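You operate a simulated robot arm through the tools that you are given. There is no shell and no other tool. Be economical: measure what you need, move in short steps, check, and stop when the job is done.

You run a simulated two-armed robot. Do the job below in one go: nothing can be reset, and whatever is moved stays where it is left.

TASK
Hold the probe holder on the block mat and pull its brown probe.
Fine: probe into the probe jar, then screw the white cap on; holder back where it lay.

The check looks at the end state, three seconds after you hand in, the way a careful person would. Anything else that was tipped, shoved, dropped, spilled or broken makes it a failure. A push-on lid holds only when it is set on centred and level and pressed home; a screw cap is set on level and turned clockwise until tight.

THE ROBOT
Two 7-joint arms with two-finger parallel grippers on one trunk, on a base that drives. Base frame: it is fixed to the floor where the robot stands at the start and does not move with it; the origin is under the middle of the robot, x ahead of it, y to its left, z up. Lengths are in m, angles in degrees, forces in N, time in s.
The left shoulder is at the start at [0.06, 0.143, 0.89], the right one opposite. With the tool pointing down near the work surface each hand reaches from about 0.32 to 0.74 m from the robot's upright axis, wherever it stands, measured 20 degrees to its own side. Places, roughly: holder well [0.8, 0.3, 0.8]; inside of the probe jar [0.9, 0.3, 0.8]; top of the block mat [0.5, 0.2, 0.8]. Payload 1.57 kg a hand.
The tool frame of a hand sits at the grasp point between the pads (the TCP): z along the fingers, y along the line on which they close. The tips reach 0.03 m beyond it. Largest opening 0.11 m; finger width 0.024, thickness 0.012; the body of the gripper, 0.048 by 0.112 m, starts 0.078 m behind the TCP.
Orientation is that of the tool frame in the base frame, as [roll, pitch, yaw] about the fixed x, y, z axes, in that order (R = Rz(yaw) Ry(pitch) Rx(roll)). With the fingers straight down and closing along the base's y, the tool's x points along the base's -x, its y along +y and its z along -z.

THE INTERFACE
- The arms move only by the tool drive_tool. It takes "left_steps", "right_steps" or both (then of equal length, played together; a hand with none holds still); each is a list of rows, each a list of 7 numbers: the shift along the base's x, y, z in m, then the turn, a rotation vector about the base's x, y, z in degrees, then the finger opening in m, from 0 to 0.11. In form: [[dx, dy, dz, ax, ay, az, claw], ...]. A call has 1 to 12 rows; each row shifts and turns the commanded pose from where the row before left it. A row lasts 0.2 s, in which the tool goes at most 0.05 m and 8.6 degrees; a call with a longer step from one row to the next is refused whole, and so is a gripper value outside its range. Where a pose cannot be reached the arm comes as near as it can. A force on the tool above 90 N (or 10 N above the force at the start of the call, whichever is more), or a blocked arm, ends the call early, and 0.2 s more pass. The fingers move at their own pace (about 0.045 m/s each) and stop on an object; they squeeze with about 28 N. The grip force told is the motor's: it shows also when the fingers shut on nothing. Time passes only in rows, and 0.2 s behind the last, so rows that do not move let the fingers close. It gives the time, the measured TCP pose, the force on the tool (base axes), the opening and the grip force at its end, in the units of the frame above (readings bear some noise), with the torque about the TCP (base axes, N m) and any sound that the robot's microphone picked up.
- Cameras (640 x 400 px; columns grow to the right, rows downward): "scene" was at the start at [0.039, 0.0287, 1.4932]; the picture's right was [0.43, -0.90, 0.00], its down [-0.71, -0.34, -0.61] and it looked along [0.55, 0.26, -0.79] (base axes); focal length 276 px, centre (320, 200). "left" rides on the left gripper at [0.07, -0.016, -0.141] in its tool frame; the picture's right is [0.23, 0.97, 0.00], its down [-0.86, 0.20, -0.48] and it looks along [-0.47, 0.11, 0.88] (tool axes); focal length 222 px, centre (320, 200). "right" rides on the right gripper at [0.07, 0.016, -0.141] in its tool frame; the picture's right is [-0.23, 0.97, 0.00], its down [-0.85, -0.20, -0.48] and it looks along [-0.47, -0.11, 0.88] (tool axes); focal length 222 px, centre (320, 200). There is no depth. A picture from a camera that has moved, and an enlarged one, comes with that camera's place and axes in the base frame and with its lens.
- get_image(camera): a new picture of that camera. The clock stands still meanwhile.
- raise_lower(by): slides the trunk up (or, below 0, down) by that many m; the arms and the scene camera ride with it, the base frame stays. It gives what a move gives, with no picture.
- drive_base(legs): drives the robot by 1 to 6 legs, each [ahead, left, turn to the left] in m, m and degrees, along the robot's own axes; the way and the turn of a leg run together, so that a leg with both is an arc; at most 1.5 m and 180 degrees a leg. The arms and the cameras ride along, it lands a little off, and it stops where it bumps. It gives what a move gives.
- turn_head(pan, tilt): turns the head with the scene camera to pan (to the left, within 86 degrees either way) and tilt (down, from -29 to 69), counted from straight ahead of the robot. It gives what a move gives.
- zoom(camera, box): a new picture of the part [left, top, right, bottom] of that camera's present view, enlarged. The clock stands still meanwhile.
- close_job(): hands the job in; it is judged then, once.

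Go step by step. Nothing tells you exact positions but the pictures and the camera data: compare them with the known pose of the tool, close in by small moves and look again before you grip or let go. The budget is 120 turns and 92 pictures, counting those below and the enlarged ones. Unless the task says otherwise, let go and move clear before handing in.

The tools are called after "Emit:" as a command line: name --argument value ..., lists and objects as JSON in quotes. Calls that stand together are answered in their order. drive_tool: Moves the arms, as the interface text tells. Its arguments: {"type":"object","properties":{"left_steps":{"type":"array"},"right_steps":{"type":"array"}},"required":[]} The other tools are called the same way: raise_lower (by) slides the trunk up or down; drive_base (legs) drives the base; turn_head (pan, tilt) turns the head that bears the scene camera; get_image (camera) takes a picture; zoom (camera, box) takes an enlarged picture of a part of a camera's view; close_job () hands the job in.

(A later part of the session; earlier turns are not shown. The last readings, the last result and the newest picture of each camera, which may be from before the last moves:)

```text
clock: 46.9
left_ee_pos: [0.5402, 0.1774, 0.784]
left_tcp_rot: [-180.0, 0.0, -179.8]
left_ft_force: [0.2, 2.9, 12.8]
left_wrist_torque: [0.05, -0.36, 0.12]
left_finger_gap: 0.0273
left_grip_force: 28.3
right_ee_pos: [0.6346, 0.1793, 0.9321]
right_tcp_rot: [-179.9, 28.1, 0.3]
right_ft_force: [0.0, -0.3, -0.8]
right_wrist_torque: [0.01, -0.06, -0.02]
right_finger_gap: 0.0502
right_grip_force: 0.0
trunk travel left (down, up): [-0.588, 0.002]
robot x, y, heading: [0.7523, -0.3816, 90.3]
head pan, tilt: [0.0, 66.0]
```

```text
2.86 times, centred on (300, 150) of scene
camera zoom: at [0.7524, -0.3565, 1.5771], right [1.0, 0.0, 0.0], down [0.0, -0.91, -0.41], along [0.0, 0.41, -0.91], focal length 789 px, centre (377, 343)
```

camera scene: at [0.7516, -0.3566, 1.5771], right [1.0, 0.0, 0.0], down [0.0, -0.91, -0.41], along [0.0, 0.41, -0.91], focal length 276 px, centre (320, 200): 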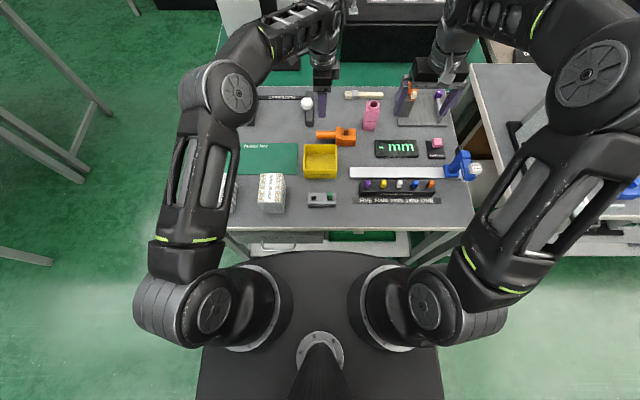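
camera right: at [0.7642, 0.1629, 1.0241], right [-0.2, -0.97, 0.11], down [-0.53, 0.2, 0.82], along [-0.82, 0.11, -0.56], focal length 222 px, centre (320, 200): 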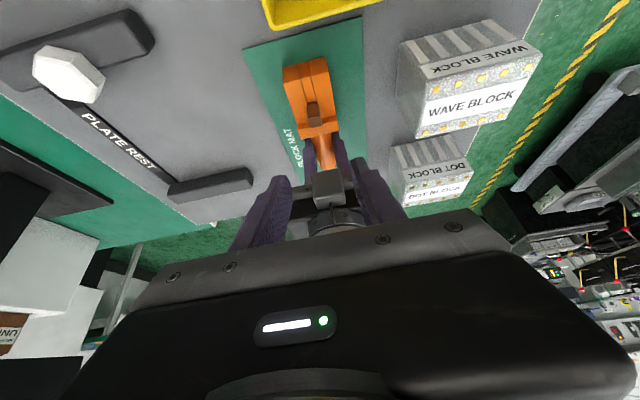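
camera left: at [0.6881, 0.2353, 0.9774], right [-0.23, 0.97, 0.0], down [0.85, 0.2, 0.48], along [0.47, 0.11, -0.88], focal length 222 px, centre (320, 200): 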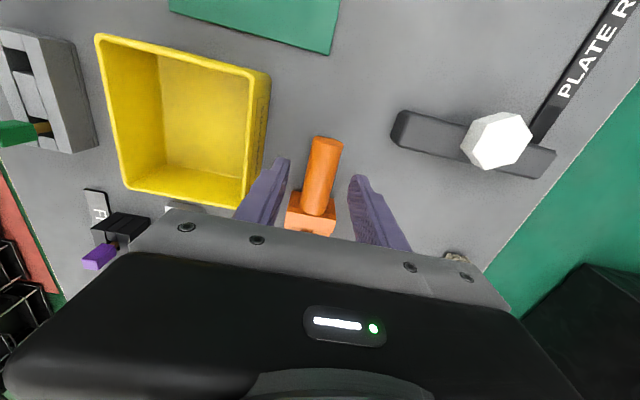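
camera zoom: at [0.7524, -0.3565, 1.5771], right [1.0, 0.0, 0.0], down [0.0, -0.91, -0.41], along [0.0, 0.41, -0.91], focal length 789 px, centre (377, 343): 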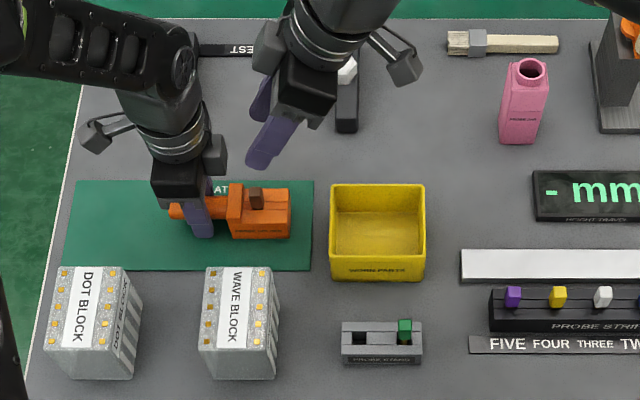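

Emit:
drive_tool --right_steps '[[-0.008, 0.001, -0.03, 0, 0, 0, 0.04], [-0.008, 0.001, -0.03, 0, 0, 0, 0.035], [0, 0, -0.03, 0, 0, 0, 0.035], [0, 0, 0, 0, 0, 0, 0.035]]'

Emit:
zoom --camera "right" --box '[240, 60, 400, 220]'

Emit:
zoom --camera "scene" --box '[240, 110, 320, 170]'

```text
clock: 47.9
left_ee_pos: [0.5399, 0.177, 0.785]
left_tcp_rot: [-180.0, 0.0, -179.8]
left_ft_force: [-0.8, 2.6, 12.2]
left_wrist_torque: [0.05, -0.36, 0.04]
left_finger_gap: 0.027
left_grip_force: 28.3
right_ee_pos: [0.6181, 0.1791, 0.8439]
right_tcp_rot: [-179.9, 28.0, 0.2]
right_ft_force: [0.0, 0.4, 0.7]
right_wrist_torque: [0.0, -0.02, 0.01]
right_finger_gap: 0.0349
right_grip_force: 0.0
trunk travel left (down, up): [-0.588, 0.002]
robot x, y, heading: [0.7493, -0.3789, 90.1]
head pan, tilt: [0.0, 66.0]
```

```text
2.50 times, centred on (320, 140) of right
camera zoom: at [0.747, 0.1634, 0.9348], right [-0.2, -0.97, 0.11], down [-0.53, 0.2, 0.82], along [-0.82, 0.11, -0.56], focal length 555 px, centre (320, 350)
```

zoom: 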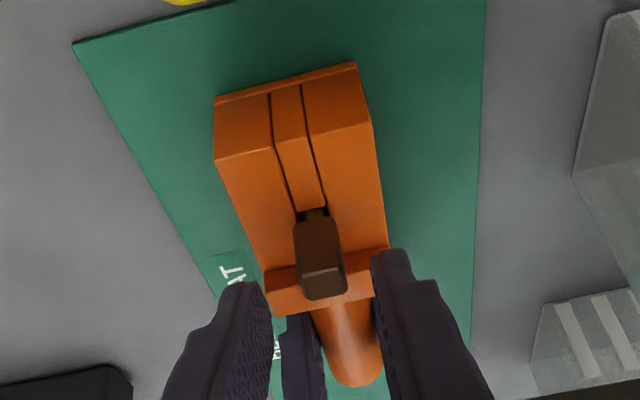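

```text
6.67 times, centred on (280, 140) of scene
camera zoom: at [0.7524, -0.3565, 1.577], right [1.0, 0.0, 0.0], down [0.0, -0.91, -0.41], along [0.0, 0.41, -0.91], focal length 1841 px, centre (587, 600)
```

zoom: 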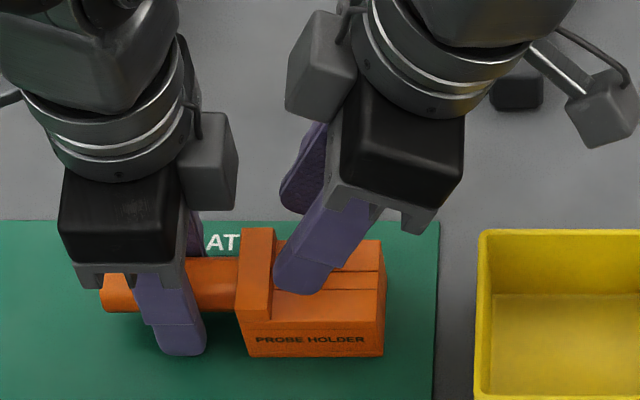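

The probe's top is about z 0.812, centred between the fingers. I'll descend to z ≈ 0.821, grip, and pull gently.

Emit:
drive_tool --right_steps '[[0.001, 0, -0.012, 0, 0, 0, 0.035], [0, 0, -0.011, 0, 0, 0, 0.035], [0, 0, 0, 0, 0, 0, 0.035], [0, 0, 0, 0, 0, 0, 0], [0, 0, 0, 0, 0, 0, 0], [0, 0, 0, 0, 0, 0, 0]]'

Emit:
zoom --camera "right" --box '[240, 60, 400, 220]'

Emit:
zoom --camera "scene" --box '[240, 110, 320, 170]'

```text
clock: 49.3
left_ee_pos: [0.5392, 0.1762, 0.7858]
left_tcp_rot: [179.9, -0.1, -179.8]
left_ft_force: [-1.2, 11.4, -3.8]
left_wrist_torque: [-0.1, 0.54, 0.6]
left_finger_gap: 0.0273
left_grip_force: 28.4
right_ee_pos: [0.6201, 0.178, 0.8206]
right_tcp_rot: [180.0, 28.2, 0.2]
right_ft_force: [5.4, -14.5, 15.4]
right_wrist_torque: [-0.24, 0.1, 0.37]
right_finger_gap: 0.0138
right_grip_force: 27.7
trunk travel left (down, up): [-0.588, 0.002]
robot x, y, heading: [0.7469, -0.3835, 90.4]
head pan, tilt: [0.0, 66.0]
```

```text
2.50 times, centred on (320, 140) of right
camera zoom: at [0.7483, 0.1625, 0.9122], right [-0.19, -0.97, 0.11], down [-0.53, 0.2, 0.82], along [-0.82, 0.1, -0.56], focal length 555 px, centre (320, 350)
```

zoom: 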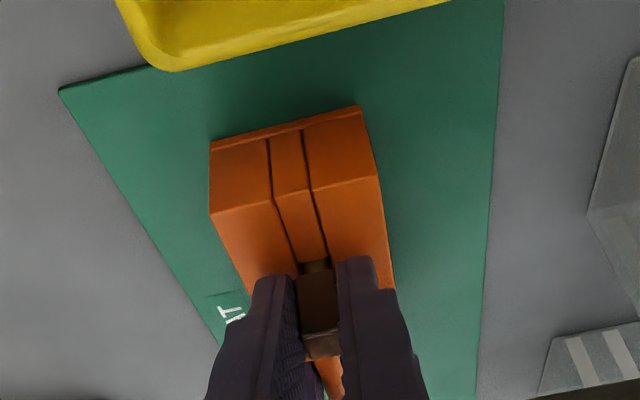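

```text
6.67 times, centred on (280, 140) of scene
camera zoom: at [0.7529, -0.3573, 1.577], right [1.0, 0.0, 0.0], down [0.0, -0.91, -0.41], along [0.0, 0.41, -0.91], focal length 1841 px, centre (587, 600)
```

zoom: 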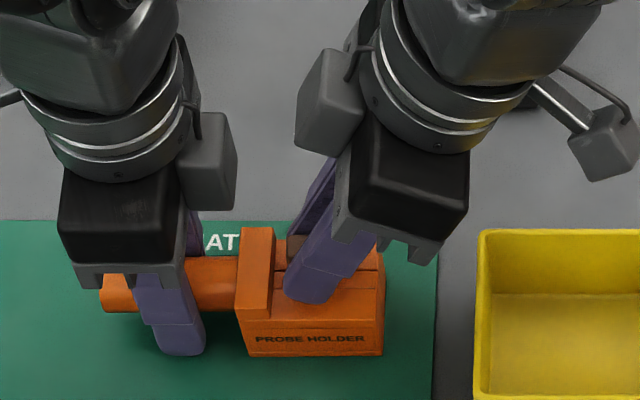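

Emit:
drive_tool --right_steps '[[0, -0.001, 0.004, 0, 0, 0, 0], [0, -0.001, 0.006, 0, 0, 0, 0], [0, 0, 0.008, 0, 0, 0, 0], [0, 0, 0.01, 0, 0, 0, 0], [0, 0, 0, 0, 0, 0, 0]]'

Emit:
zoom --camera "scene" --box '[240, 110, 320, 170]'

```text
clock: 50.5
left_ee_pos: [0.5407, 0.177, 0.7848]
left_tcp_rot: [180.0, 0.0, -179.7]
left_ft_force: [0.2, 0.3, 9.1]
left_wrist_torque: [-0.03, -0.25, 0.09]
left_finger_gap: 0.0273
left_grip_force: 28.2
right_ee_pos: [0.6198, 0.1773, 0.849]
right_tcp_rot: [-179.9, 27.9, 0.3]
right_ft_force: [0.3, -0.4, 0.8]
right_wrist_torque: [0.0, -0.05, 0.02]
right_finger_gap: 0.0137
right_grip_force: 28.4
trunk travel left (down, up): [-0.588, 0.002]
robot x, y, heading: [0.7533, -0.3845, 90.2]
head pan, tilt: [0.0, 66.0]
```

```text
6.67 times, centred on (280, 140) of scene
camera zoom: at [0.7523, -0.3563, 1.5771], right [1.0, 0.0, 0.0], down [0.0, -0.91, -0.41], along [0.0, 0.41, -0.91], focal length 1841 px, centre (587, 600)
```

zoom: 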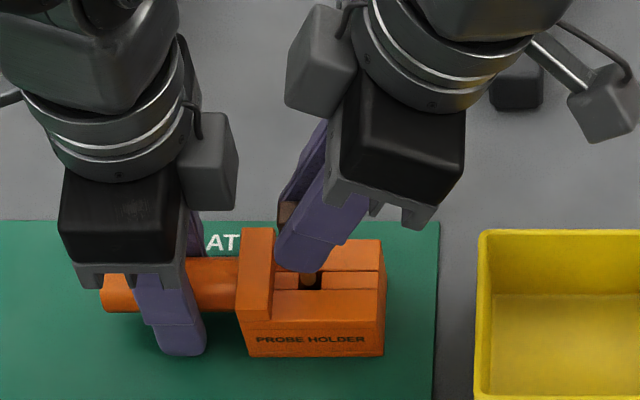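

The probe slides out freely. I'll lift it well clear and look at it.

Emit:
drive_tool --right_steps '[[0, 0, 0.015, 0, 0, 0, 0], [0, 0, 0.02, 0, 0, 0, 0], [0, 0, 0.02, 0, 0, 0, 0], [0.01, 0, 0.02, 0, 0, 0, 0], [0.01, 0, 0.02, 0, 0, 0, 0], [0.02, 0, 0.02, 0, 0, 0, 0], [0.02, 0, 0, 0, 0, 0, 0], [0.02, 0, 0, 0, 0, 0, 0]]'

Emit:
zoom --camera "scene" --box '[220, 70, 380, 170]'

Emit:
zoom --camera "right" --box '[240, 60, 400, 220]'

```text
clock: 52.3
left_ee_pos: [0.5389, 0.1779, 0.7847]
left_tcp_rot: [180.0, 0.0, -179.8]
left_ft_force: [1.2, 1.0, 7.4]
left_wrist_torque: [0.0, -0.22, 0.07]
left_finger_gap: 0.0274
left_grip_force: 28.2
right_ee_pos: [0.7024, 0.179, 0.9633]
right_tcp_rot: [-180.0, 28.1, 0.3]
right_ft_force: [-0.9, -0.6, 0.1]
right_wrist_torque: [0.0, -0.01, -0.01]
right_finger_gap: 0.0136
right_grip_force: 28.1
trunk travel left (down, up): [-0.588, 0.002]
robot x, y, heading: [0.7515, -0.3834, 90.2]
head pan, tilt: [0.0, 66.0]
```

```text
4.00 times, centred on (300, 120) of scene
camera zoom: at [0.7527, -0.3562, 1.577], right [1.0, 0.0, 0.0], down [0.0, -0.91, -0.41], along [0.0, 0.41, -0.91], focal length 1105 px, centre (400, 520)
```

zoom: 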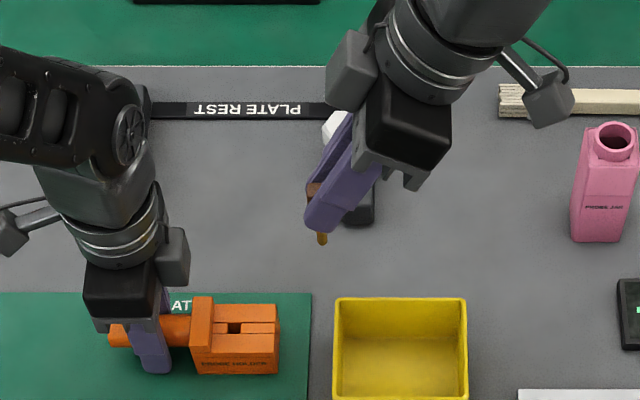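

```text
2.50 times, centred on (320, 140) of right
camera zoom: at [0.831, 0.1629, 1.0542], right [-0.2, -0.97, 0.11], down [-0.53, 0.2, 0.82], along [-0.82, 0.11, -0.56], focal length 555 px, centre (320, 350)
```

zoom: 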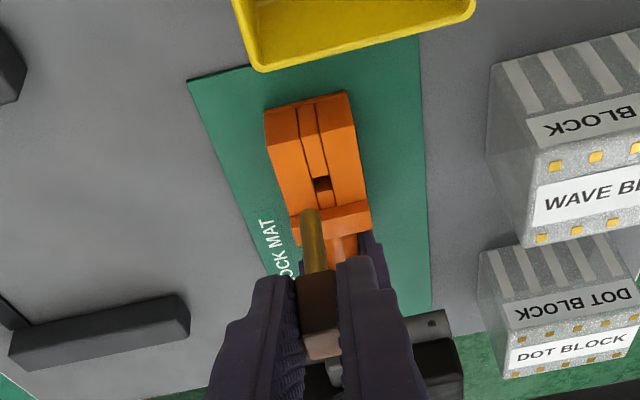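

The probe (brown head, short brass shaft reaching ~64 mm below the TCP) is in the right hand. I'll swing it over the jar while turning -90°, so the hand leans back toward the robot.

Emit:
drive_tool --right_steps '[[0.021, 0.0117, 0.005, 0, 0, -8.2, 0], [0.021, 0.0117, 0.005, 0, 0, -8.2, 0], [0.021, 0.0117, 0.005, 0, 0, -8.2, 0], [0.021, 0.0117, 0, 0, 0, -8.2, 0], [0.021, 0.0117, 0, 0, 0, -8.2, 0], [0.021, 0.0117, 0, 0, 0, -8.2, 0], [0.021, 0.0117, 0, 0, 0, -8.2, 0], [0.021, 0.0117, 0, 0, 0, -8.2, 0], [0.021, 0.0117, 0, 0, 0, -8.2, 0], [0.021, 0.0117, 0, 0, 0, -8.2, 0], [0.021, 0.0117, 0, 0, 0, -8.0, 0], [0, 0, 0, 0, 0, 0, 0]]'

Emit:
zoom --camera "right" --box '[240, 60, 400, 220]'

Emit:
zoom --camera "scene" --box '[300, 50, 460, 150]'

```text
clock: 54.9
left_ee_pos: [0.5402, 0.1776, 0.7825]
left_tcp_rot: [-180.0, 0.0, -179.9]
left_ft_force: [-0.1, -0.2, 5.4]
left_wrist_torque: [-0.03, -0.17, -0.05]
left_finger_gap: 0.0271
left_grip_force: 27.9
right_ee_pos: [0.9294, 0.3079, 0.9795]
right_tcp_rot: [-179.9, 28.0, -89.8]
right_ft_force: [-0.6, 0.1, -0.3]
right_wrist_torque: [0.01, -0.02, 0.02]
right_finger_gap: 0.0138
right_grip_force: 28.5
trunk travel left (down, up): [-0.588, 0.002]
robot x, y, heading: [0.749, -0.3817, 90.1]
head pan, tilt: [0.0, 66.0]
```

```text
2.50 times, centred on (320, 140) of right
camera zoom: at [0.9146, 0.1787, 1.0705], right [-0.97, 0.2, 0.11], down [0.2, 0.53, 0.82], along [0.11, 0.82, -0.56], focal length 555 px, centre (320, 350)
```

zoom: 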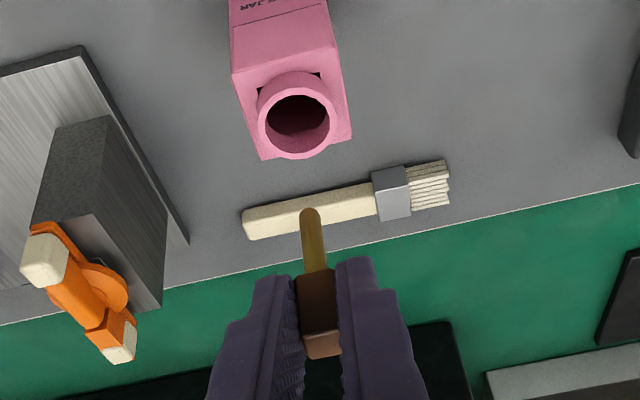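

```text
4.00 times, centred on (380, 100) of scene
camera zoom: at [0.7523, -0.3562, 1.577], right [1.0, 0.0, 0.0], down [0.0, -0.91, -0.41], along [0.0, 0.41, -0.91], focal length 1105 px, centre (80, 600)
```

zoom: 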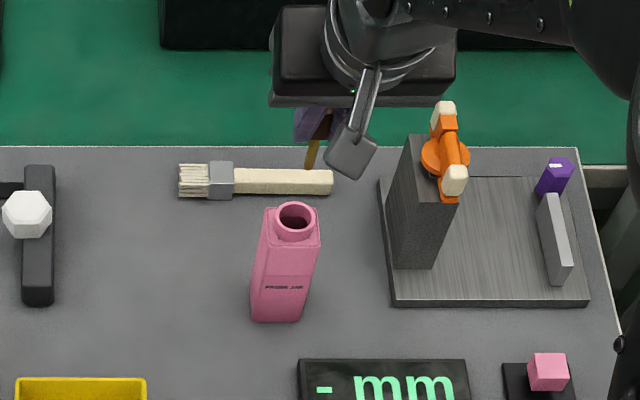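

The shaft tip is within 3 mm of the mouth axis. I'll correct that and lower until the tip just enters, then look.

Emit:
drive_tool --right_steps '[[-0.002, 0.003, -0.02, 0, 0, 0, 0], [0, 0, -0.02, 0, 0, 0, 0], [0, 0, -0.015, 0, 0, 0, 0], [0, 0, -0.01, 0, 0, 0, 0], [0, 0, 0, 0, 0, 0, 0]]'

Emit:
zoom --camera "right" --box '[240, 60, 400, 220]'

Emit:
zoom --camera "scene" --box '[340, 70, 420, 130]'

```text
clock: 56.1
left_ee_pos: [0.5402, 0.1771, 0.7842]
left_tcp_rot: [180.0, 0.0, -179.8]
left_ft_force: [0.1, -0.4, 4.2]
left_wrist_torque: [-0.02, -0.15, -0.02]
left_finger_gap: 0.0271
left_grip_force: 27.6
right_ee_pos: [0.9288, 0.309, 0.9116]
right_tcp_rot: [-179.9, 27.9, -89.8]
right_ft_force: [0.6, 0.9, 0.3]
right_wrist_torque: [0.02, 0.0, -0.03]
right_finger_gap: 0.0139
right_grip_force: 28.4
trunk travel left (down, up): [-0.588, 0.002]
robot x, y, heading: [0.747, -0.3794, 90.4]
head pan, tilt: [0.0, 66.0]
```

```text
2.50 times, centred on (320, 140) of right
camera zoom: at [0.9143, 0.1811, 1.0038], right [-0.97, 0.2, 0.11], down [0.2, 0.53, 0.82], along [0.11, 0.82, -0.56], focal length 555 px, centre (320, 350)
```

zoom: 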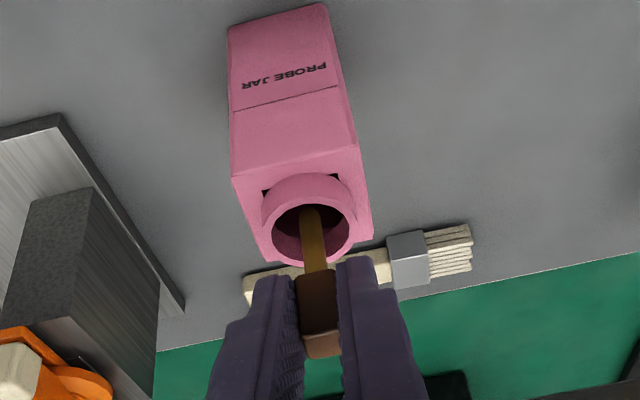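

```text
6.67 times, centred on (380, 100) of scene
camera zoom: at [0.7523, -0.3561, 1.577], right [1.0, 0.0, 0.0], down [0.0, -0.91, -0.41], along [0.0, 0.41, -0.91], focal length 1841 px, centre (-80, 867)
```

zoom: 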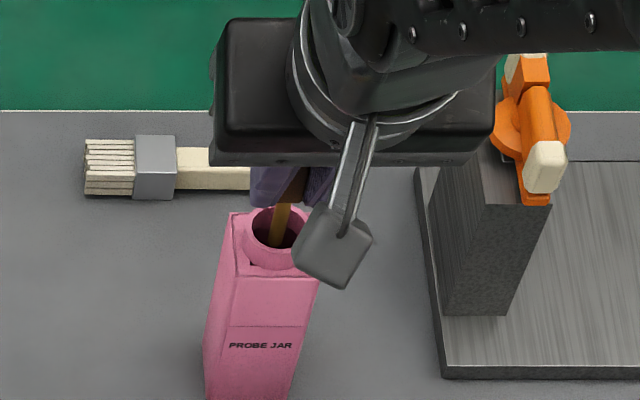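

Emit:
drive_tool --right_steps '[[0, 0.001, -0.01, 0, 0, 0, 0], [0, 0, -0.009, 0, 0, 0, 0], [0, 0, 0, 0, 0, 0, 0]]'

Emit:
zoom --camera "right" --box '[240, 60, 400, 220]'

```text
clock: 56.9
left_ee_pos: [0.5409, 0.1773, 0.7838]
left_tcp_rot: [-179.9, 0.0, -179.8]
left_ft_force: [-0.6, 0.3, 3.9]
left_wrist_torque: [0.04, -0.11, -0.01]
left_finger_gap: 0.0271
left_grip_force: 27.9
right_ee_pos: [0.9296, 0.3108, 0.8938]
right_tcp_rot: [180.0, 28.2, -89.9]
right_ft_force: [0.2, -0.1, 0.7]
right_wrist_torque: [-0.01, 0.0, 0.0]
right_finger_gap: 0.0136
right_grip_force: 28.3
trunk travel left (down, up): [-0.588, 0.002]
robot x, y, heading: [0.7499, -0.3829, 90.4]
head pan, tilt: [0.0, 66.0]
```

```text
2.50 times, centred on (320, 140) of right
camera zoom: at [0.9138, 0.1827, 0.9855], right [-0.97, 0.2, 0.11], down [0.2, 0.53, 0.82], along [0.11, 0.82, -0.56], focal length 555 px, centre (320, 350)
```

zoom: 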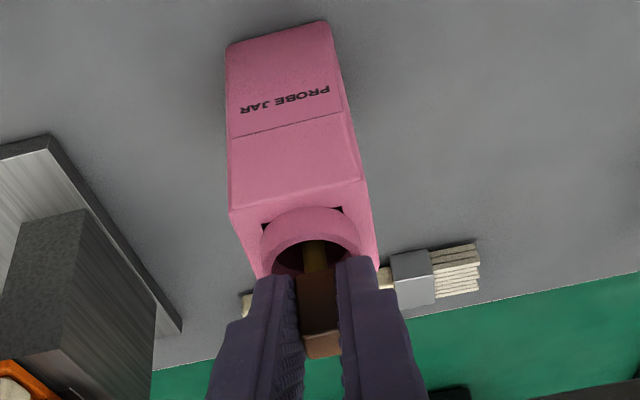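

Emit:
drive_tool --right_steps '[[0, 0, -0.003, 0, 0, 0, 0], [0, 0, 0, 0, 0, 0, 0.03], [0, 0, 0, 0, 0, 0, 0.05], [0, 0, 0, 0, 0, 0, 0.05], [0, -0.005, 0.02, 0, 0, 0, 0.05], [0, -0.01, 0.03, 0, 0, 0, 0.05], [0, -0.01, 0.03, 0, 0, 0, 0.05]]'

Emit:
zoom --camera "right" --box '[200, 20, 440, 220]'

Emit:
zoom --camera "scene" --box '[340, 70, 420, 130]'

```text
clock: 58.5
left_ee_pos: [0.5395, 0.1772, 0.7845]
left_tcp_rot: [-180.0, 0.1, -179.9]
left_ft_force: [-0.1, -2.6, 4.6]
left_wrist_torque: [0.04, -0.15, -0.06]
left_finger_gap: 0.0272
left_grip_force: 28.1
right_ee_pos: [0.9293, 0.2861, 0.9717]
right_tcp_rot: [-179.8, 27.9, -89.8]
right_ft_force: [0.6, 0.7, -1.1]
right_wrist_torque: [-0.01, -0.02, 0.0]
right_finger_gap: 0.0208
right_grip_force: 0.1
trunk travel left (down, up): [-0.588, 0.002]
robot x, y, heading: [0.7509, -0.3804, 90.4]
head pan, tilt: [0.0, 66.0]
```

```text
2.00 times, centred on (320, 120) of right
camera zoom: at [0.9144, 0.1574, 1.0629], right [-0.97, 0.2, 0.11], down [0.2, 0.53, 0.82], along [0.11, 0.82, -0.56], focal length 444 px, centre (320, 360)
```

zoom: 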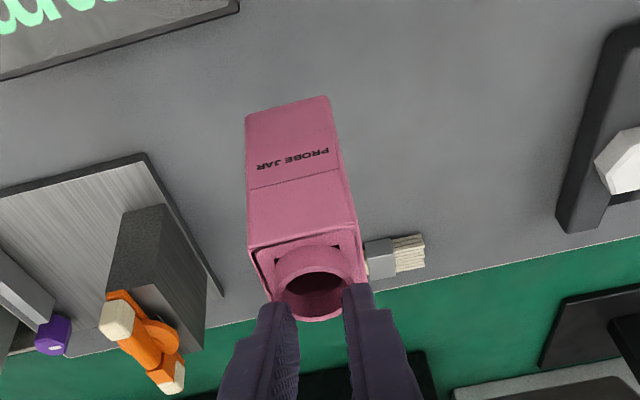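

```text
6.67 times, centred on (380, 100) of scene
camera zoom: at [0.7521, -0.3564, 1.577], right [1.0, 0.0, 0.0], down [0.0, -0.91, -0.41], along [0.0, 0.41, -0.91], focal length 1841 px, centre (-80, 867)
```

zoom: 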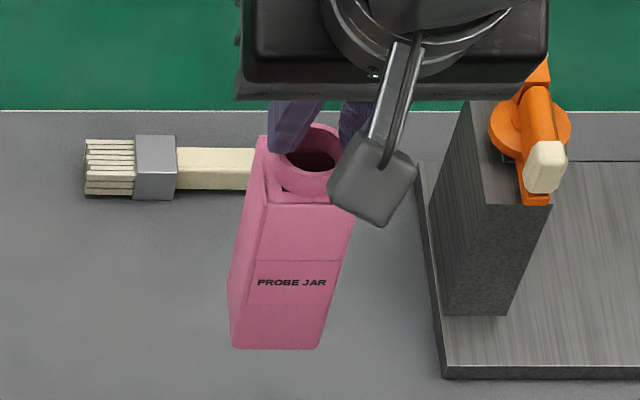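

The fingertips were inside the mouth when they opened, so the jar got hooked and is hanging from the fingers. I'll retrace exactly to set it back down, keeping the opening unchanged.

Emit:
drive_tool --right_steps '[[0, 0.005, -0.015, 0, 0, 0, 0.05], [0, 0.005, -0.015, 0, 0, 0, 0.05], [0, 0.005, -0.015, 0, 0, 0, 0.05], [0, 0.005, -0.015, 0, 0, 0, 0.05], [0, 0.005, -0.01, 0, 0, 0, 0.05], [0, 0, -0.004, 0, 0, 0, 0.05], [0, 0, 0, 0, 0, 0, 0.05]]'

Emit:
zoom --camera "right" --box '[200, 20, 440, 220]'

Emit:
zoom --camera "scene" --box '[340, 70, 420, 130]'

```text
clock: 60.1
left_ee_pos: [0.5393, 0.178, 0.7852]
left_tcp_rot: [-179.9, 0.0, -179.8]
left_ft_force: [-0.2, -1.6, 4.0]
left_wrist_torque: [-0.01, -0.09, -0.06]
left_finger_gap: 0.0273
left_grip_force: 27.7
right_ee_pos: [0.9295, 0.3116, 0.8973]
right_tcp_rot: [-180.0, 28.0, -89.8]
right_ft_force: [-0.6, -0.1, -1.3]
right_wrist_torque: [-0.01, 0.01, 0.0]
right_finger_gap: 0.0208
right_grip_force: 0.1
trunk travel left (down, up): [-0.588, 0.002]
robot x, y, heading: [0.748, -0.3828, 90.2]
head pan, tilt: [0.0, 66.0]
```

```text
2.00 times, centred on (320, 120) of right
camera zoom: at [0.9145, 0.1831, 0.9889], right [-0.97, 0.2, 0.11], down [0.2, 0.53, 0.82], along [0.11, 0.82, -0.56], focal length 444 px, centre (320, 360)
```

zoom: 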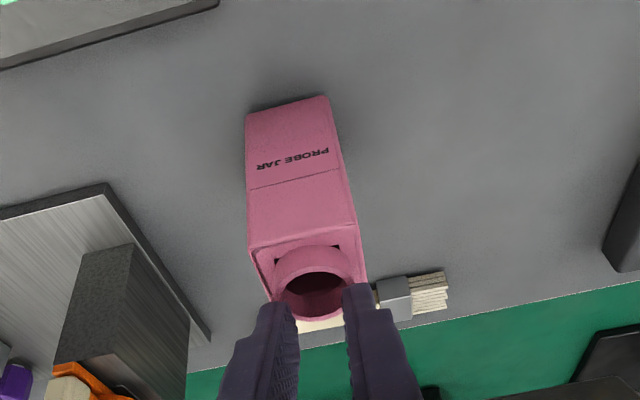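

```text
6.67 times, centred on (380, 100) of scene
camera zoom: at [0.7522, -0.3561, 1.577], right [1.0, 0.0, 0.0], down [0.0, -0.91, -0.41], along [0.0, 0.41, -0.91], focal length 1841 px, centre (-80, 867)
```

zoom: 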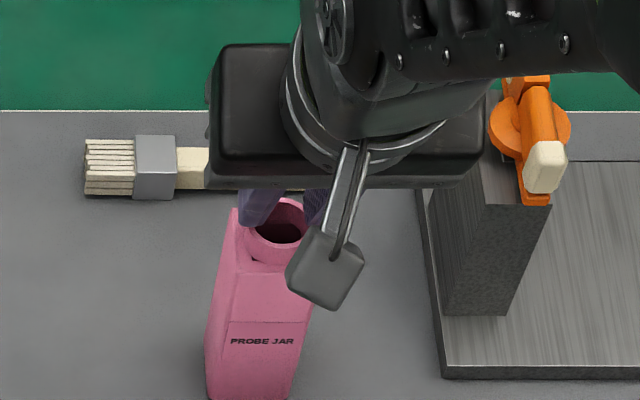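

Emit:
drive_tool --right_steps '[[0, 0, -0.003, 0, 0, 0, 0.05], [0, 0, -0.003, 0, 0, 0, 0.05], [0, 0, 0, 0, 0, 0, 0.05]]'

```text
clock: 60.9
left_ee_pos: [0.5399, 0.1777, 0.7844]
left_tcp_rot: [-179.9, 0.1, -179.9]
left_ft_force: [0.1, -0.1, -1.6]
left_wrist_torque: [-0.02, 0.11, -0.01]
left_finger_gap: 0.0271
left_grip_force: 27.9
right_ee_pos: [0.9299, 0.3115, 0.8937]
right_tcp_rot: [-180.0, 28.3, -89.8]
right_ft_force: [0.7, -2.7, 13.9]
right_wrist_torque: [-0.33, -0.08, 0.04]
right_finger_gap: 0.0208
right_grip_force: 0.0
trunk travel left (down, up): [-0.588, 0.002]
robot x, y, heading: [0.7519, -0.3848, 90.2]
head pan, tilt: [0.0, 66.0]
```

The jar is back on the table (upward force felt). I'll narrow the fingers and withdraw straight along the mouth.

Emit:
drive_tool --right_steps '[[0, 0, 0.0015, 0, 0, 0, 0.05], [0, 0, 0, 0, 0, 0, 0.012], [0, 0, 0, 0, 0, 0, 0.012], [0, 0, 0.005, 0, 0, 0, 0.012], [0, 0, 0.005, 0, 0, 0, 0.012], [0, 0, 0.005, 0, 0, 0, 0.012], [0, 0, 0, 0, 0, 0, 0.012]]'

Emit:
zoom --camera "right" --box '[200, 20, 440, 220]'

Emit:
zoom --camera "scene" --box '[340, 70, 420, 130]'

```text
clock: 62.5
left_ee_pos: [0.5405, 0.177, 0.7844]
left_tcp_rot: [180.0, 0.0, -179.8]
left_ft_force: [-1.1, -0.1, 3.2]
left_wrist_torque: [-0.01, -0.02, -0.03]
left_finger_gap: 0.0274
left_grip_force: 28.6
right_ee_pos: [0.9303, 0.313, 0.907]
right_tcp_rot: [-179.9, 27.9, -89.8]
right_ft_force: [0.5, 0.2, 1.0]
right_wrist_torque: [-0.01, -0.03, 0.0]
right_finger_gap: 0.0123
right_grip_force: 0.1
trunk travel left (down, up): [-0.588, 0.002]
robot x, y, heading: [0.7562, -0.3821, 90.2]
head pan, tilt: [0.0, 66.0]
```

```text
2.00 times, centred on (320, 120) of right
camera zoom: at [0.9144, 0.1828, 0.9987], right [-0.97, 0.2, 0.11], down [0.2, 0.53, 0.82], along [0.11, 0.82, -0.56], focal length 444 px, centre (320, 360)
```

zoom: 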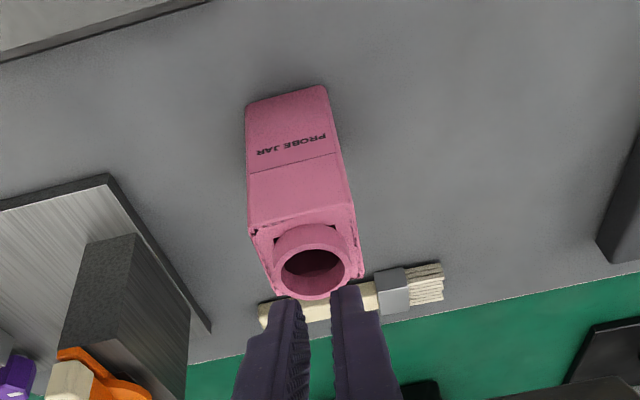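

```text
6.67 times, centred on (380, 100) of scene
camera zoom: at [0.752, -0.356, 1.577], right [1.0, 0.0, 0.0], down [0.0, -0.91, -0.41], along [0.0, 0.41, -0.91], focal length 1841 px, centre (-80, 867)
```

zoom: 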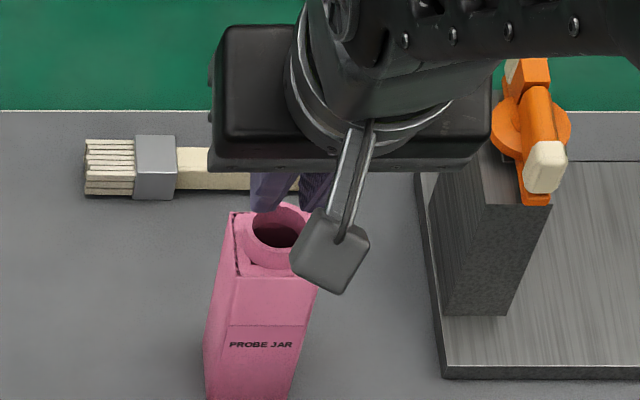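

The jar stands where it was. I'll withdraw the hand upward and peek in to confirm the probe is inside.

Emit:
drive_tool --right_steps '[[0, 0, 0.01, 0, 0, 0, 0.012], [0, -0.005, 0.02, 0, 0, 0, 0.012], [0, -0.01, 0.03, 0, 0, 0, 0.012], [0, -0.02, 0.03, -7, 0, 0, 0.012], [0, -0.02, 0.03, -7, 0, 0, 0.012], [0, -0.02, 0.02, -7, 0, 0, 0.03], [0, -0.02, 0.0, -7, 0, 0, 0.05]]'

Emit:
zoom --camera "right" --box '[220, 60, 420, 220]'

Emit:
zoom --camera "scene" --box '[280, 50, 440, 150]'

```text
clock: 64.1
left_ee_pos: [0.5407, 0.1782, 0.7855]
left_tcp_rot: [180.0, 0.0, -179.7]
left_ft_force: [-0.5, 0.6, 1.8]
left_wrist_torque: [0.02, -0.07, -0.01]
left_finger_gap: 0.0273
left_grip_force: 28.0
right_ee_pos: [0.9276, 0.2169, 1.0486]
right_tcp_rot: [179.9, 0.0, -89.7]
right_ft_force: [-1.2, 0.2, 0.4]
right_wrist_torque: [0.0, -0.02, 0.03]
right_finger_gap: 0.0499
right_grip_force: 0.0
trunk travel left (down, up): [-0.588, 0.002]
robot x, y, heading: [0.7503, -0.3842, 90.2]
head pan, tilt: [0.0, 66.0]
```

```text
2.50 times, centred on (320, 140) of right
camera zoom: at [0.9122, 0.1469, 1.1893], right [-0.97, 0.22, 0.0], down [0.2, 0.86, 0.48], along [0.11, 0.47, -0.88], focal length 555 px, centre (320, 350)
```

zoom: 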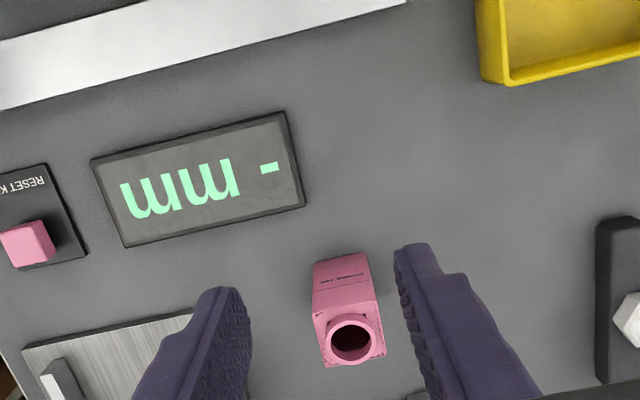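

```text
4.00 times, centred on (360, 100) of scene
camera zoom: at [0.7521, -0.356, 1.577], right [1.0, 0.0, 0.0], down [0.0, -0.91, -0.41], along [0.0, 0.41, -0.91], focal length 1105 px, centre (160, 600)
```

zoom: 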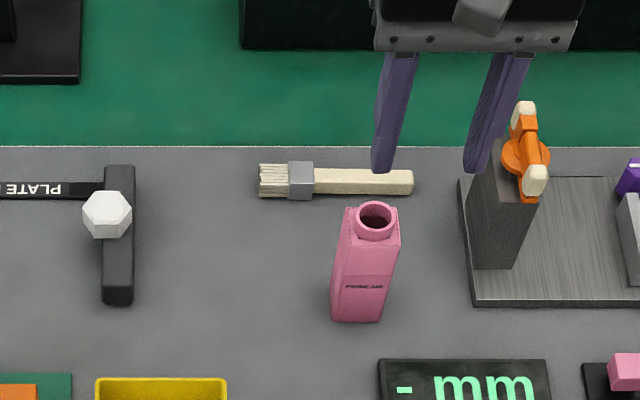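

The probe is out of sight down in the jar and the jar stands in its original spot. Next I'll return the holder by reversing the left hand's path.

Emit:
drive_tool --left_steps '[[0, 0, 0.02, 0, 0, 0, 0], [0, 0, 0.03, 0, 0, 0, 0], [0, 0, 0.03, 0, 0, 0, 0], [0, 0, 0.015, 0, 0, 0, 0], [0.03, 0.011, 0, 0, 0, 0, 0], [0.035, 0.011, 0, 0, 0, 0, 0], [0.035, 0.011, 0, 0, 0, 0, 0], [0.035, 0.011, 0, 0, 0, 0, 0], [0.035, 0.011, 0, 0, 0, 0, 0], [0.035, 0.011, 0, 0, 0, 0, 0], [0.025, 0.011, 0, 0, 0, 0, 0], [0, 0, -0.02, 0, 0, 0, 0]]'

Emit:
drive_tool --left_steps '[[0, 0, -0.03, 0, 0, 0, 0], [0, 0, -0.02, 0, 0, 0, 0], [0, 0, -0.01, 0, 0, 0, 0], [0, 0, -0.005, 0, 0, 0, 0], [0, 0, 0, 0, 0, 0, 0]]'

Emit:
zoom --camera "scene" --box '[280, 90, 400, 180]'

```text
clock: 66.7
left_ee_pos: [0.7699, 0.2571, 0.8584]
left_tcp_rot: [-179.9, 0.1, -179.8]
left_ft_force: [-0.9, -0.4, -1.7]
left_wrist_torque: [-0.02, 0.06, 0.02]
left_finger_gap: 0.0272
left_grip_force: 27.5
right_ee_pos: [0.928, 0.2178, 1.0477]
right_tcp_rot: [179.9, 0.0, -89.8]
right_ft_force: [-0.4, 1.2, 0.5]
right_wrist_torque: [-0.03, -0.03, -0.01]
right_finger_gap: 0.0499
right_grip_force: 0.1
trunk travel left (down, up): [-0.588, 0.002]
robot x, y, heading: [0.7504, -0.3812, 90.2]
head pan, tilt: [0.0, 66.0]
```

```text
clock: 67.9
left_ee_pos: [0.7711, 0.2545, 0.7929]
left_tcp_rot: [-180.0, 0.1, -179.9]
left_ft_force: [-0.8, 0.2, -1.6]
left_wrist_torque: [0.0, 0.1, -0.03]
left_finger_gap: 0.0272
left_grip_force: 28.1
right_ee_pos: [0.9269, 0.2181, 1.0474]
right_tcp_rot: [180.0, 0.0, -89.8]
right_ft_force: [-0.9, -0.3, 0.8]
right_wrist_torque: [0.03, 0.0, -0.02]
right_finger_gap: 0.0498
right_grip_force: 0.1
trunk travel left (down, up): [-0.588, 0.002]
robot x, y, heading: [0.7475, -0.3797, 90.3]
head pan, tilt: [0.0, 66.0]
```

```text
4.44 times, centred on (340, 135) of scene
camera zoom: at [0.7522, -0.3554, 1.577], right [1.0, 0.0, 0.0], down [0.0, -0.91, -0.41], along [0.0, 0.41, -0.91], focal length 1228 px, centre (231, 489)
```

zoom: 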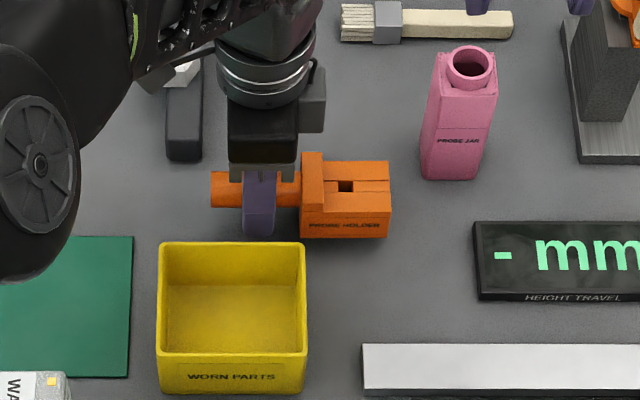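

The jar's pixel position matches the original. I'll lower the holder the last few mm and let go.

Emit:
drive_tool --left_steps '[[0, 0, -0.004, 0, 0, 0, 0], [0, 0, -0.003, 0, 0, 0, 0], [0, 0, -0.002, 0, 0, 0, 0], [0, 0, 0, 0, 0, 0, 0]]'

```text
clock: 68.9
left_ee_pos: [0.771, 0.254, 0.7858]
left_tcp_rot: [-180.0, 0.0, -179.8]
left_ft_force: [-1.0, 0.0, -1.4]
left_wrist_torque: [-0.02, 0.07, -0.03]
left_finger_gap: 0.0276
left_grip_force: 27.9
right_ee_pos: [0.9269, 0.218, 1.048]
right_tcp_rot: [179.9, 0.0, -89.9]
right_ft_force: [0.4, -0.2, 0.2]
right_wrist_torque: [0.03, 0.0, 0.03]
right_finger_gap: 0.0499
right_grip_force: 0.0
trunk travel left (down, up): [-0.588, 0.002]
robot x, y, heading: [0.7526, -0.3814, 90.3]
head pan, tilt: [0.0, 66.0]
```

Emit:
drive_tool --left_steps '[[0, 0, -0.002, 0, 0, 0, 0], [0, 0, -0.001, 0, 0, 0, 0], [0, 0, 0, 0, 0, 0, 0]]'

```text
clock: 69.7
left_ee_pos: [0.7706, 0.2548, 0.7824]
left_tcp_rot: [-180.0, 0.0, -179.9]
left_ft_force: [0.5, -0.9, -1.0]
left_wrist_torque: [0.02, 0.09, 0.03]
left_finger_gap: 0.0274
left_grip_force: 27.8
right_ee_pos: [0.9272, 0.2162, 1.0475]
right_tcp_rot: [179.9, 0.1, -89.7]
right_ft_force: [0.2, 0.7, -0.1]
right_wrist_torque: [0.0, 0.01, -0.02]
right_finger_gap: 0.0502
right_grip_force: 0.0
trunk travel left (down, up): [-0.588, 0.002]
robot x, y, heading: [0.7521, -0.3797, 90.4]
head pan, tilt: [0.0, 66.0]
```

Emit:
drive_tool --left_steps '[[0, 0, -0.001, 0, 0, 0, 0], [0, 0, -0.001, 0, 0, 0, 0], [0, 0, 0, 0, 0, 0, 0], [0, 0, 0, 0, 0, 0, 0.035], [0, 0, 0.001, 0, 0, 0, 0.04], [0, 0, 0.0, 0, 0, 0, 0.04], [0, 0, 0.02, 0, 0, 0, 0.04], [0, 0, 0.03, 0, 0, 0, 0.04], [0, 0, 0.04, 0, 0, 0, 0.04], [0, 0, 0.04, 0, 0, 0, 0.04], [-0.03, 0, 0.02, 0, 0, 0, 0.05]]'

Emit:
zoom --camera "scene" --box '[230, 50, 470, 200]'

Emit:
get_image --camera "left"

```text
clock: 72.1
left_ee_pos: [0.739, 0.2554, 0.9304]
left_tcp_rot: [-179.9, 0.1, -179.8]
left_ft_force: [-0.5, 0.1, -0.3]
left_wrist_torque: [-0.04, -0.02, 0.01]
left_finger_gap: 0.0501
left_grip_force: 0.0
right_ee_pos: [0.9267, 0.2175, 1.0483]
right_tcp_rot: [-179.9, 0.0, -89.8]
right_ft_force: [-0.3, 0.5, -0.8]
right_wrist_torque: [0.01, -0.03, -0.01]
right_finger_gap: 0.0501
right_grip_force: 0.0
trunk travel left (down, up): [-0.588, 0.002]
robot x, y, heading: [0.7515, -0.383, 90.0]
head pan, tilt: [0.0, 66.0]
```

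```text
2.67 times, centred on (350, 125) of scene
camera zoom: at [0.7509, -0.3559, 1.577], right [1.0, 0.0, 0.0], down [0.0, -0.91, -0.41], along [0.0, 0.41, -0.91], focal length 737 px, centre (240, 400)
```

zoom: 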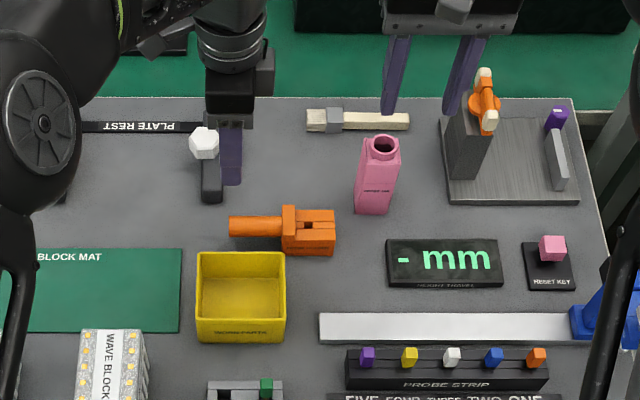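

```text
40 pictures are left
camera left: at [0.6684, 0.2383, 1.0721], right [-0.23, 0.97, 0.0], down [0.85, 0.2, 0.48], along [0.47, 0.11, -0.88], focal length 222 px, centre (320, 200)
```

left: 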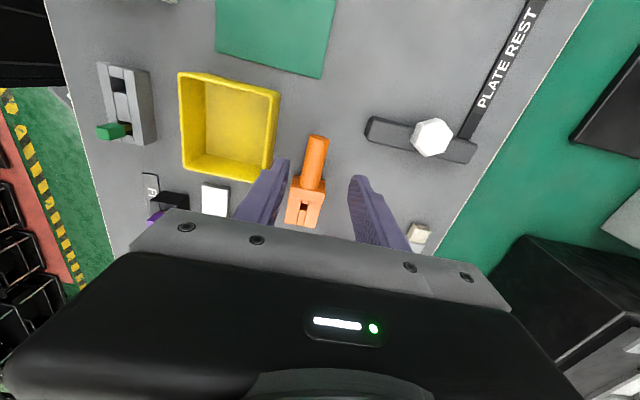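

The holder is back in place. Now for the cap: I'll zoom in on it for orientation and how it sits on the bar.

Emit:
zoom --camera "left" --box '[355, 90, 495, 190]'

Emit:
zoom --camera "scene" --box '[290, 80, 330, 130]'

```text
4.00 times, centred on (425, 140) of left
camera zoom: at [0.6684, 0.2383, 1.0721], right [-0.23, 0.97, 0.0], down [0.85, 0.2, 0.48], along [0.47, 0.11, -0.88], focal length 888 px, centre (-100, 440)
```

zoom: 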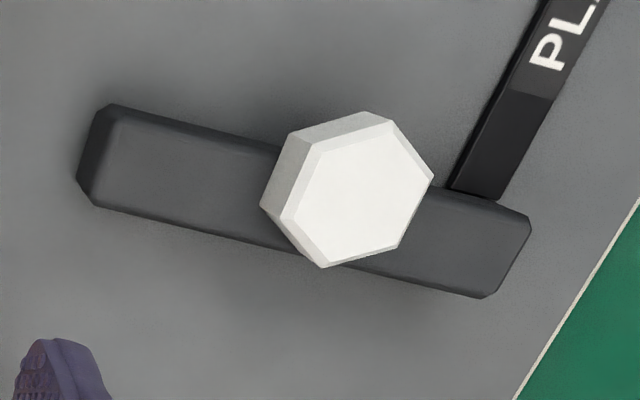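

```text
8.00 times, centred on (310, 105) of scene
camera zoom: at [0.7509, -0.3559, 1.577], right [1.0, 0.0, 0.0], down [0.0, -0.91, -0.41], along [0.0, 0.41, -0.91], focal length 2210 px, centre (400, 960)
```

zoom: 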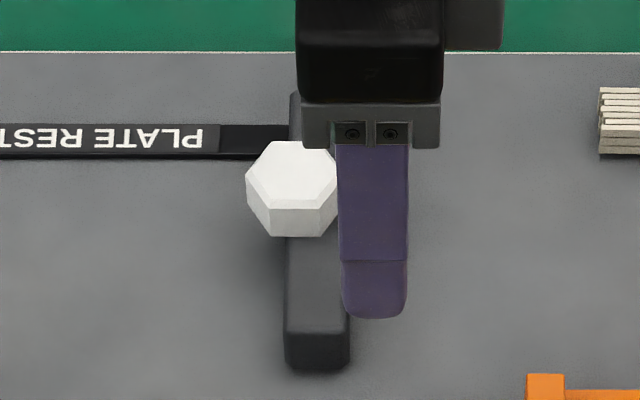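

The cap lies flat on the bar, with flats facing ±y, about 41 mm across flats and top at z ≈ 0.792. I'll pull the left hand away and bring the right hand over it, leaning back 28° and turned +30° so it closes across two flats.

Emit:
drive_tool --left_steps '[[-0.03, -0.03, 0.01, 0, 0, 0, 0.05], [-0.03, -0.03, 0.01, 0, 0, 0, 0.05], [-0.03, -0.03, 0.01, 0, 0, 0, 0.05], [-0.03, -0.02, 0.01, 0, 0, 0, 0.05], [-0.03, -0.02, 0.01, 0, 0, 0, 0.05], [-0.03, -0.02, 0.01, 0, 0, 0, 0.05], [0, 0, 0, 0, 0, 0, 0.05], [0, 0, 0, 0, 0, 0, 0.05], [0, 0, 0, 0, 0, 0, 0.05], [0, 0, 0, 0, 0, 0, 0.05]]' --right_steps '[[-0.005, 0, 0, 7, 0, 0, 0.065], [-0.02, 0, -0.01, 7, 0, 0, 0.065], [-0.025, 0.01, -0.02, 7, 0, 0, 0.065], [-0.025, 0.02, -0.02, 7, 0, 0, 0.065], [-0.025, 0.02, -0.02, 0, 0, 7.5, 0.065], [-0.03, 0.025, -0.02, 0, 0, 7.5, 0.065], [-0.03, 0.025, -0.02, 0, 0, 7.5, 0.065], [-0.03, 0.03, -0.02, 0, 0, 7.5, 0.065], [-0.03, 0.03, -0.02, 0, 0, 0, 0.065], [0, 0, 0, 0, 0, 0, 0.065]]'

Emit:
get_image --camera "right"

```text
clock: 74.3
left_ee_pos: [0.5588, 0.1021, 0.9923]
left_tcp_rot: [-179.9, 0.0, -179.8]
left_ft_force: [0.3, -0.2, 0.0]
left_wrist_torque: [0.0, 0.04, -0.02]
left_finger_gap: 0.05
left_grip_force: 0.1
right_ee_pos: [0.7093, 0.3762, 0.8963]
right_tcp_rot: [-179.9, 28.0, -59.7]
right_ft_force: [0.1, 0.6, 0.5]
right_wrist_torque: [0.01, -0.03, 0.0]
right_finger_gap: 0.0652
right_grip_force: 0.0
trunk travel left (down, up): [-0.588, 0.002]
robot x, y, heading: [0.7524, -0.3838, 90.2]
head pan, tilt: [0.0, 66.0]
```

```text
37 pictures are left
camera right: at [0.7593, 0.257, 0.9879], right [-0.94, -0.32, 0.11], down [-0.1, 0.56, 0.82], along [-0.32, 0.77, -0.56], focal length 222 px, centre (320, 200)
```

right: 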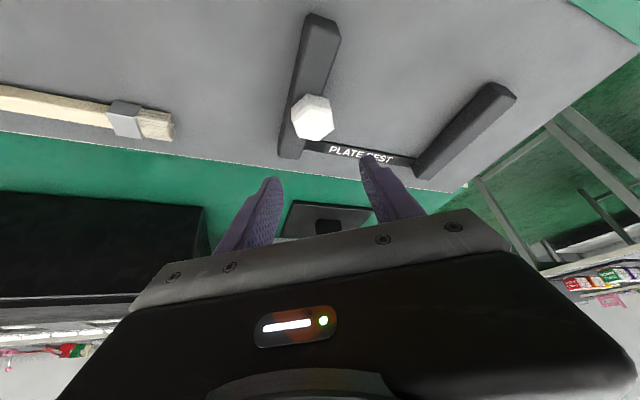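

Emit:
drive_tool --right_steps '[[-0.003, 0.004, -0.03, 0, 0, 0, 0.065], [0, 0, -0.02, 0, 0, 0, 0.065], [0, 0, -0.015, 0, 0, 0, 0.065], [0, 0, 0, 0, 0, 0, 0.065]]'

Emit:
zoom --camera "right" --box '[220, 80, 420, 230]'

Emit:
zoom --camera "scene" --box '[270, 70, 350, 120]'

```text
clock: 75.3
left_ee_pos: [0.5594, 0.1042, 0.9916]
left_tcp_rot: [-180.0, 0.0, -179.8]
left_ft_force: [-0.5, -0.1, -0.1]
left_wrist_torque: [0.01, -0.02, 0.04]
left_finger_gap: 0.0501
left_grip_force: 0.1
right_ee_pos: [0.7059, 0.3794, 0.8312]
right_tcp_rot: [-179.9, 28.0, -59.8]
right_ft_force: [0.6, 0.4, -0.3]
right_wrist_torque: [0.05, -0.03, 0.01]
right_finger_gap: 0.0649
right_grip_force: 0.1
trunk travel left (down, up): [-0.588, 0.002]
robot x, y, heading: [0.7498, -0.3792, 90.5]
head pan, tilt: [0.0, 66.0]
```

```text
2.67 times, centred on (320, 155) of right
camera zoom: at [0.7569, 0.2615, 0.9231], right [-0.94, -0.32, 0.11], down [-0.09, 0.56, 0.82], along [-0.32, 0.77, -0.56], focal length 592 px, centre (320, 320)
```

zoom: 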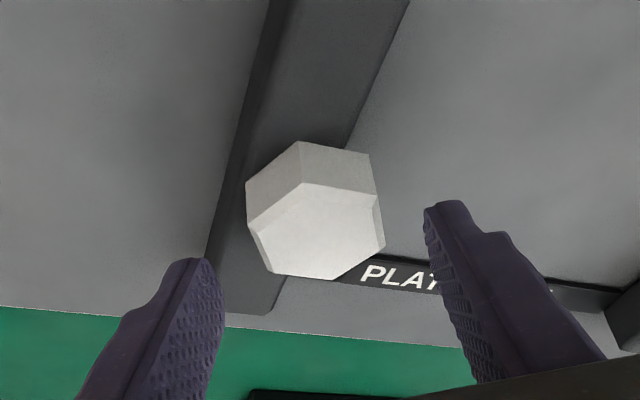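

```text
8.00 times, centred on (310, 95) of scene
camera zoom: at [0.752, -0.3558, 1.577], right [1.0, 0.0, 0.0], down [0.0, -0.91, -0.41], along [0.0, 0.41, -0.91], focal length 2210 px, centre (400, 1040)
```

zoom: 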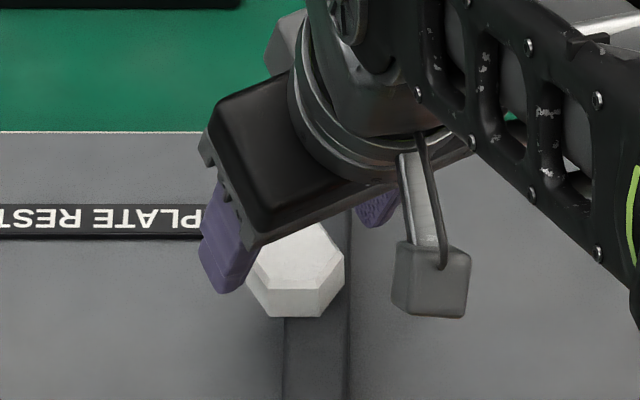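

Emit:
drive_tool --right_steps '[[0, 0, -0.012, 0, 0, 0, 0.065], [0, 0, -0.012, 0, 0, 0, 0.065], [0, 0, 0, 0, 0, 0, 0.065]]'

Emit:
zoom --camera "right" --box '[220, 80, 420, 230]'

```text
clock: 76.1
left_ee_pos: [0.5589, 0.1037, 0.9911]
left_tcp_rot: [-179.9, -0.1, -179.8]
left_ft_force: [-0.1, -0.8, -0.1]
left_wrist_torque: [0.0, 0.01, -0.01]
left_finger_gap: 0.0498
left_grip_force: 0.0
right_ee_pos: [0.7071, 0.3809, 0.8074]
right_tcp_rot: [-180.0, 28.0, -59.8]
right_ft_force: [0.4, 0.3, -0.4]
right_wrist_torque: [0.02, 0.02, 0.02]
right_finger_gap: 0.0648
right_grip_force: 0.1
trunk travel left (down, up): [-0.588, 0.002]
robot x, y, heading: [0.7528, -0.3822, 90.4]
head pan, tilt: [0.0, 66.0]
```

```text
2.67 times, centred on (320, 155) of right
camera zoom: at [0.7577, 0.2615, 0.8994], right [-0.94, -0.32, 0.11], down [-0.09, 0.56, 0.82], along [-0.32, 0.77, -0.56], focal length 592 px, centre (320, 320)
```

zoom: 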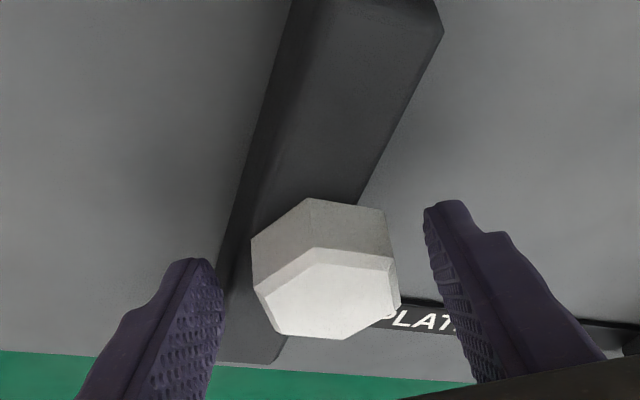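

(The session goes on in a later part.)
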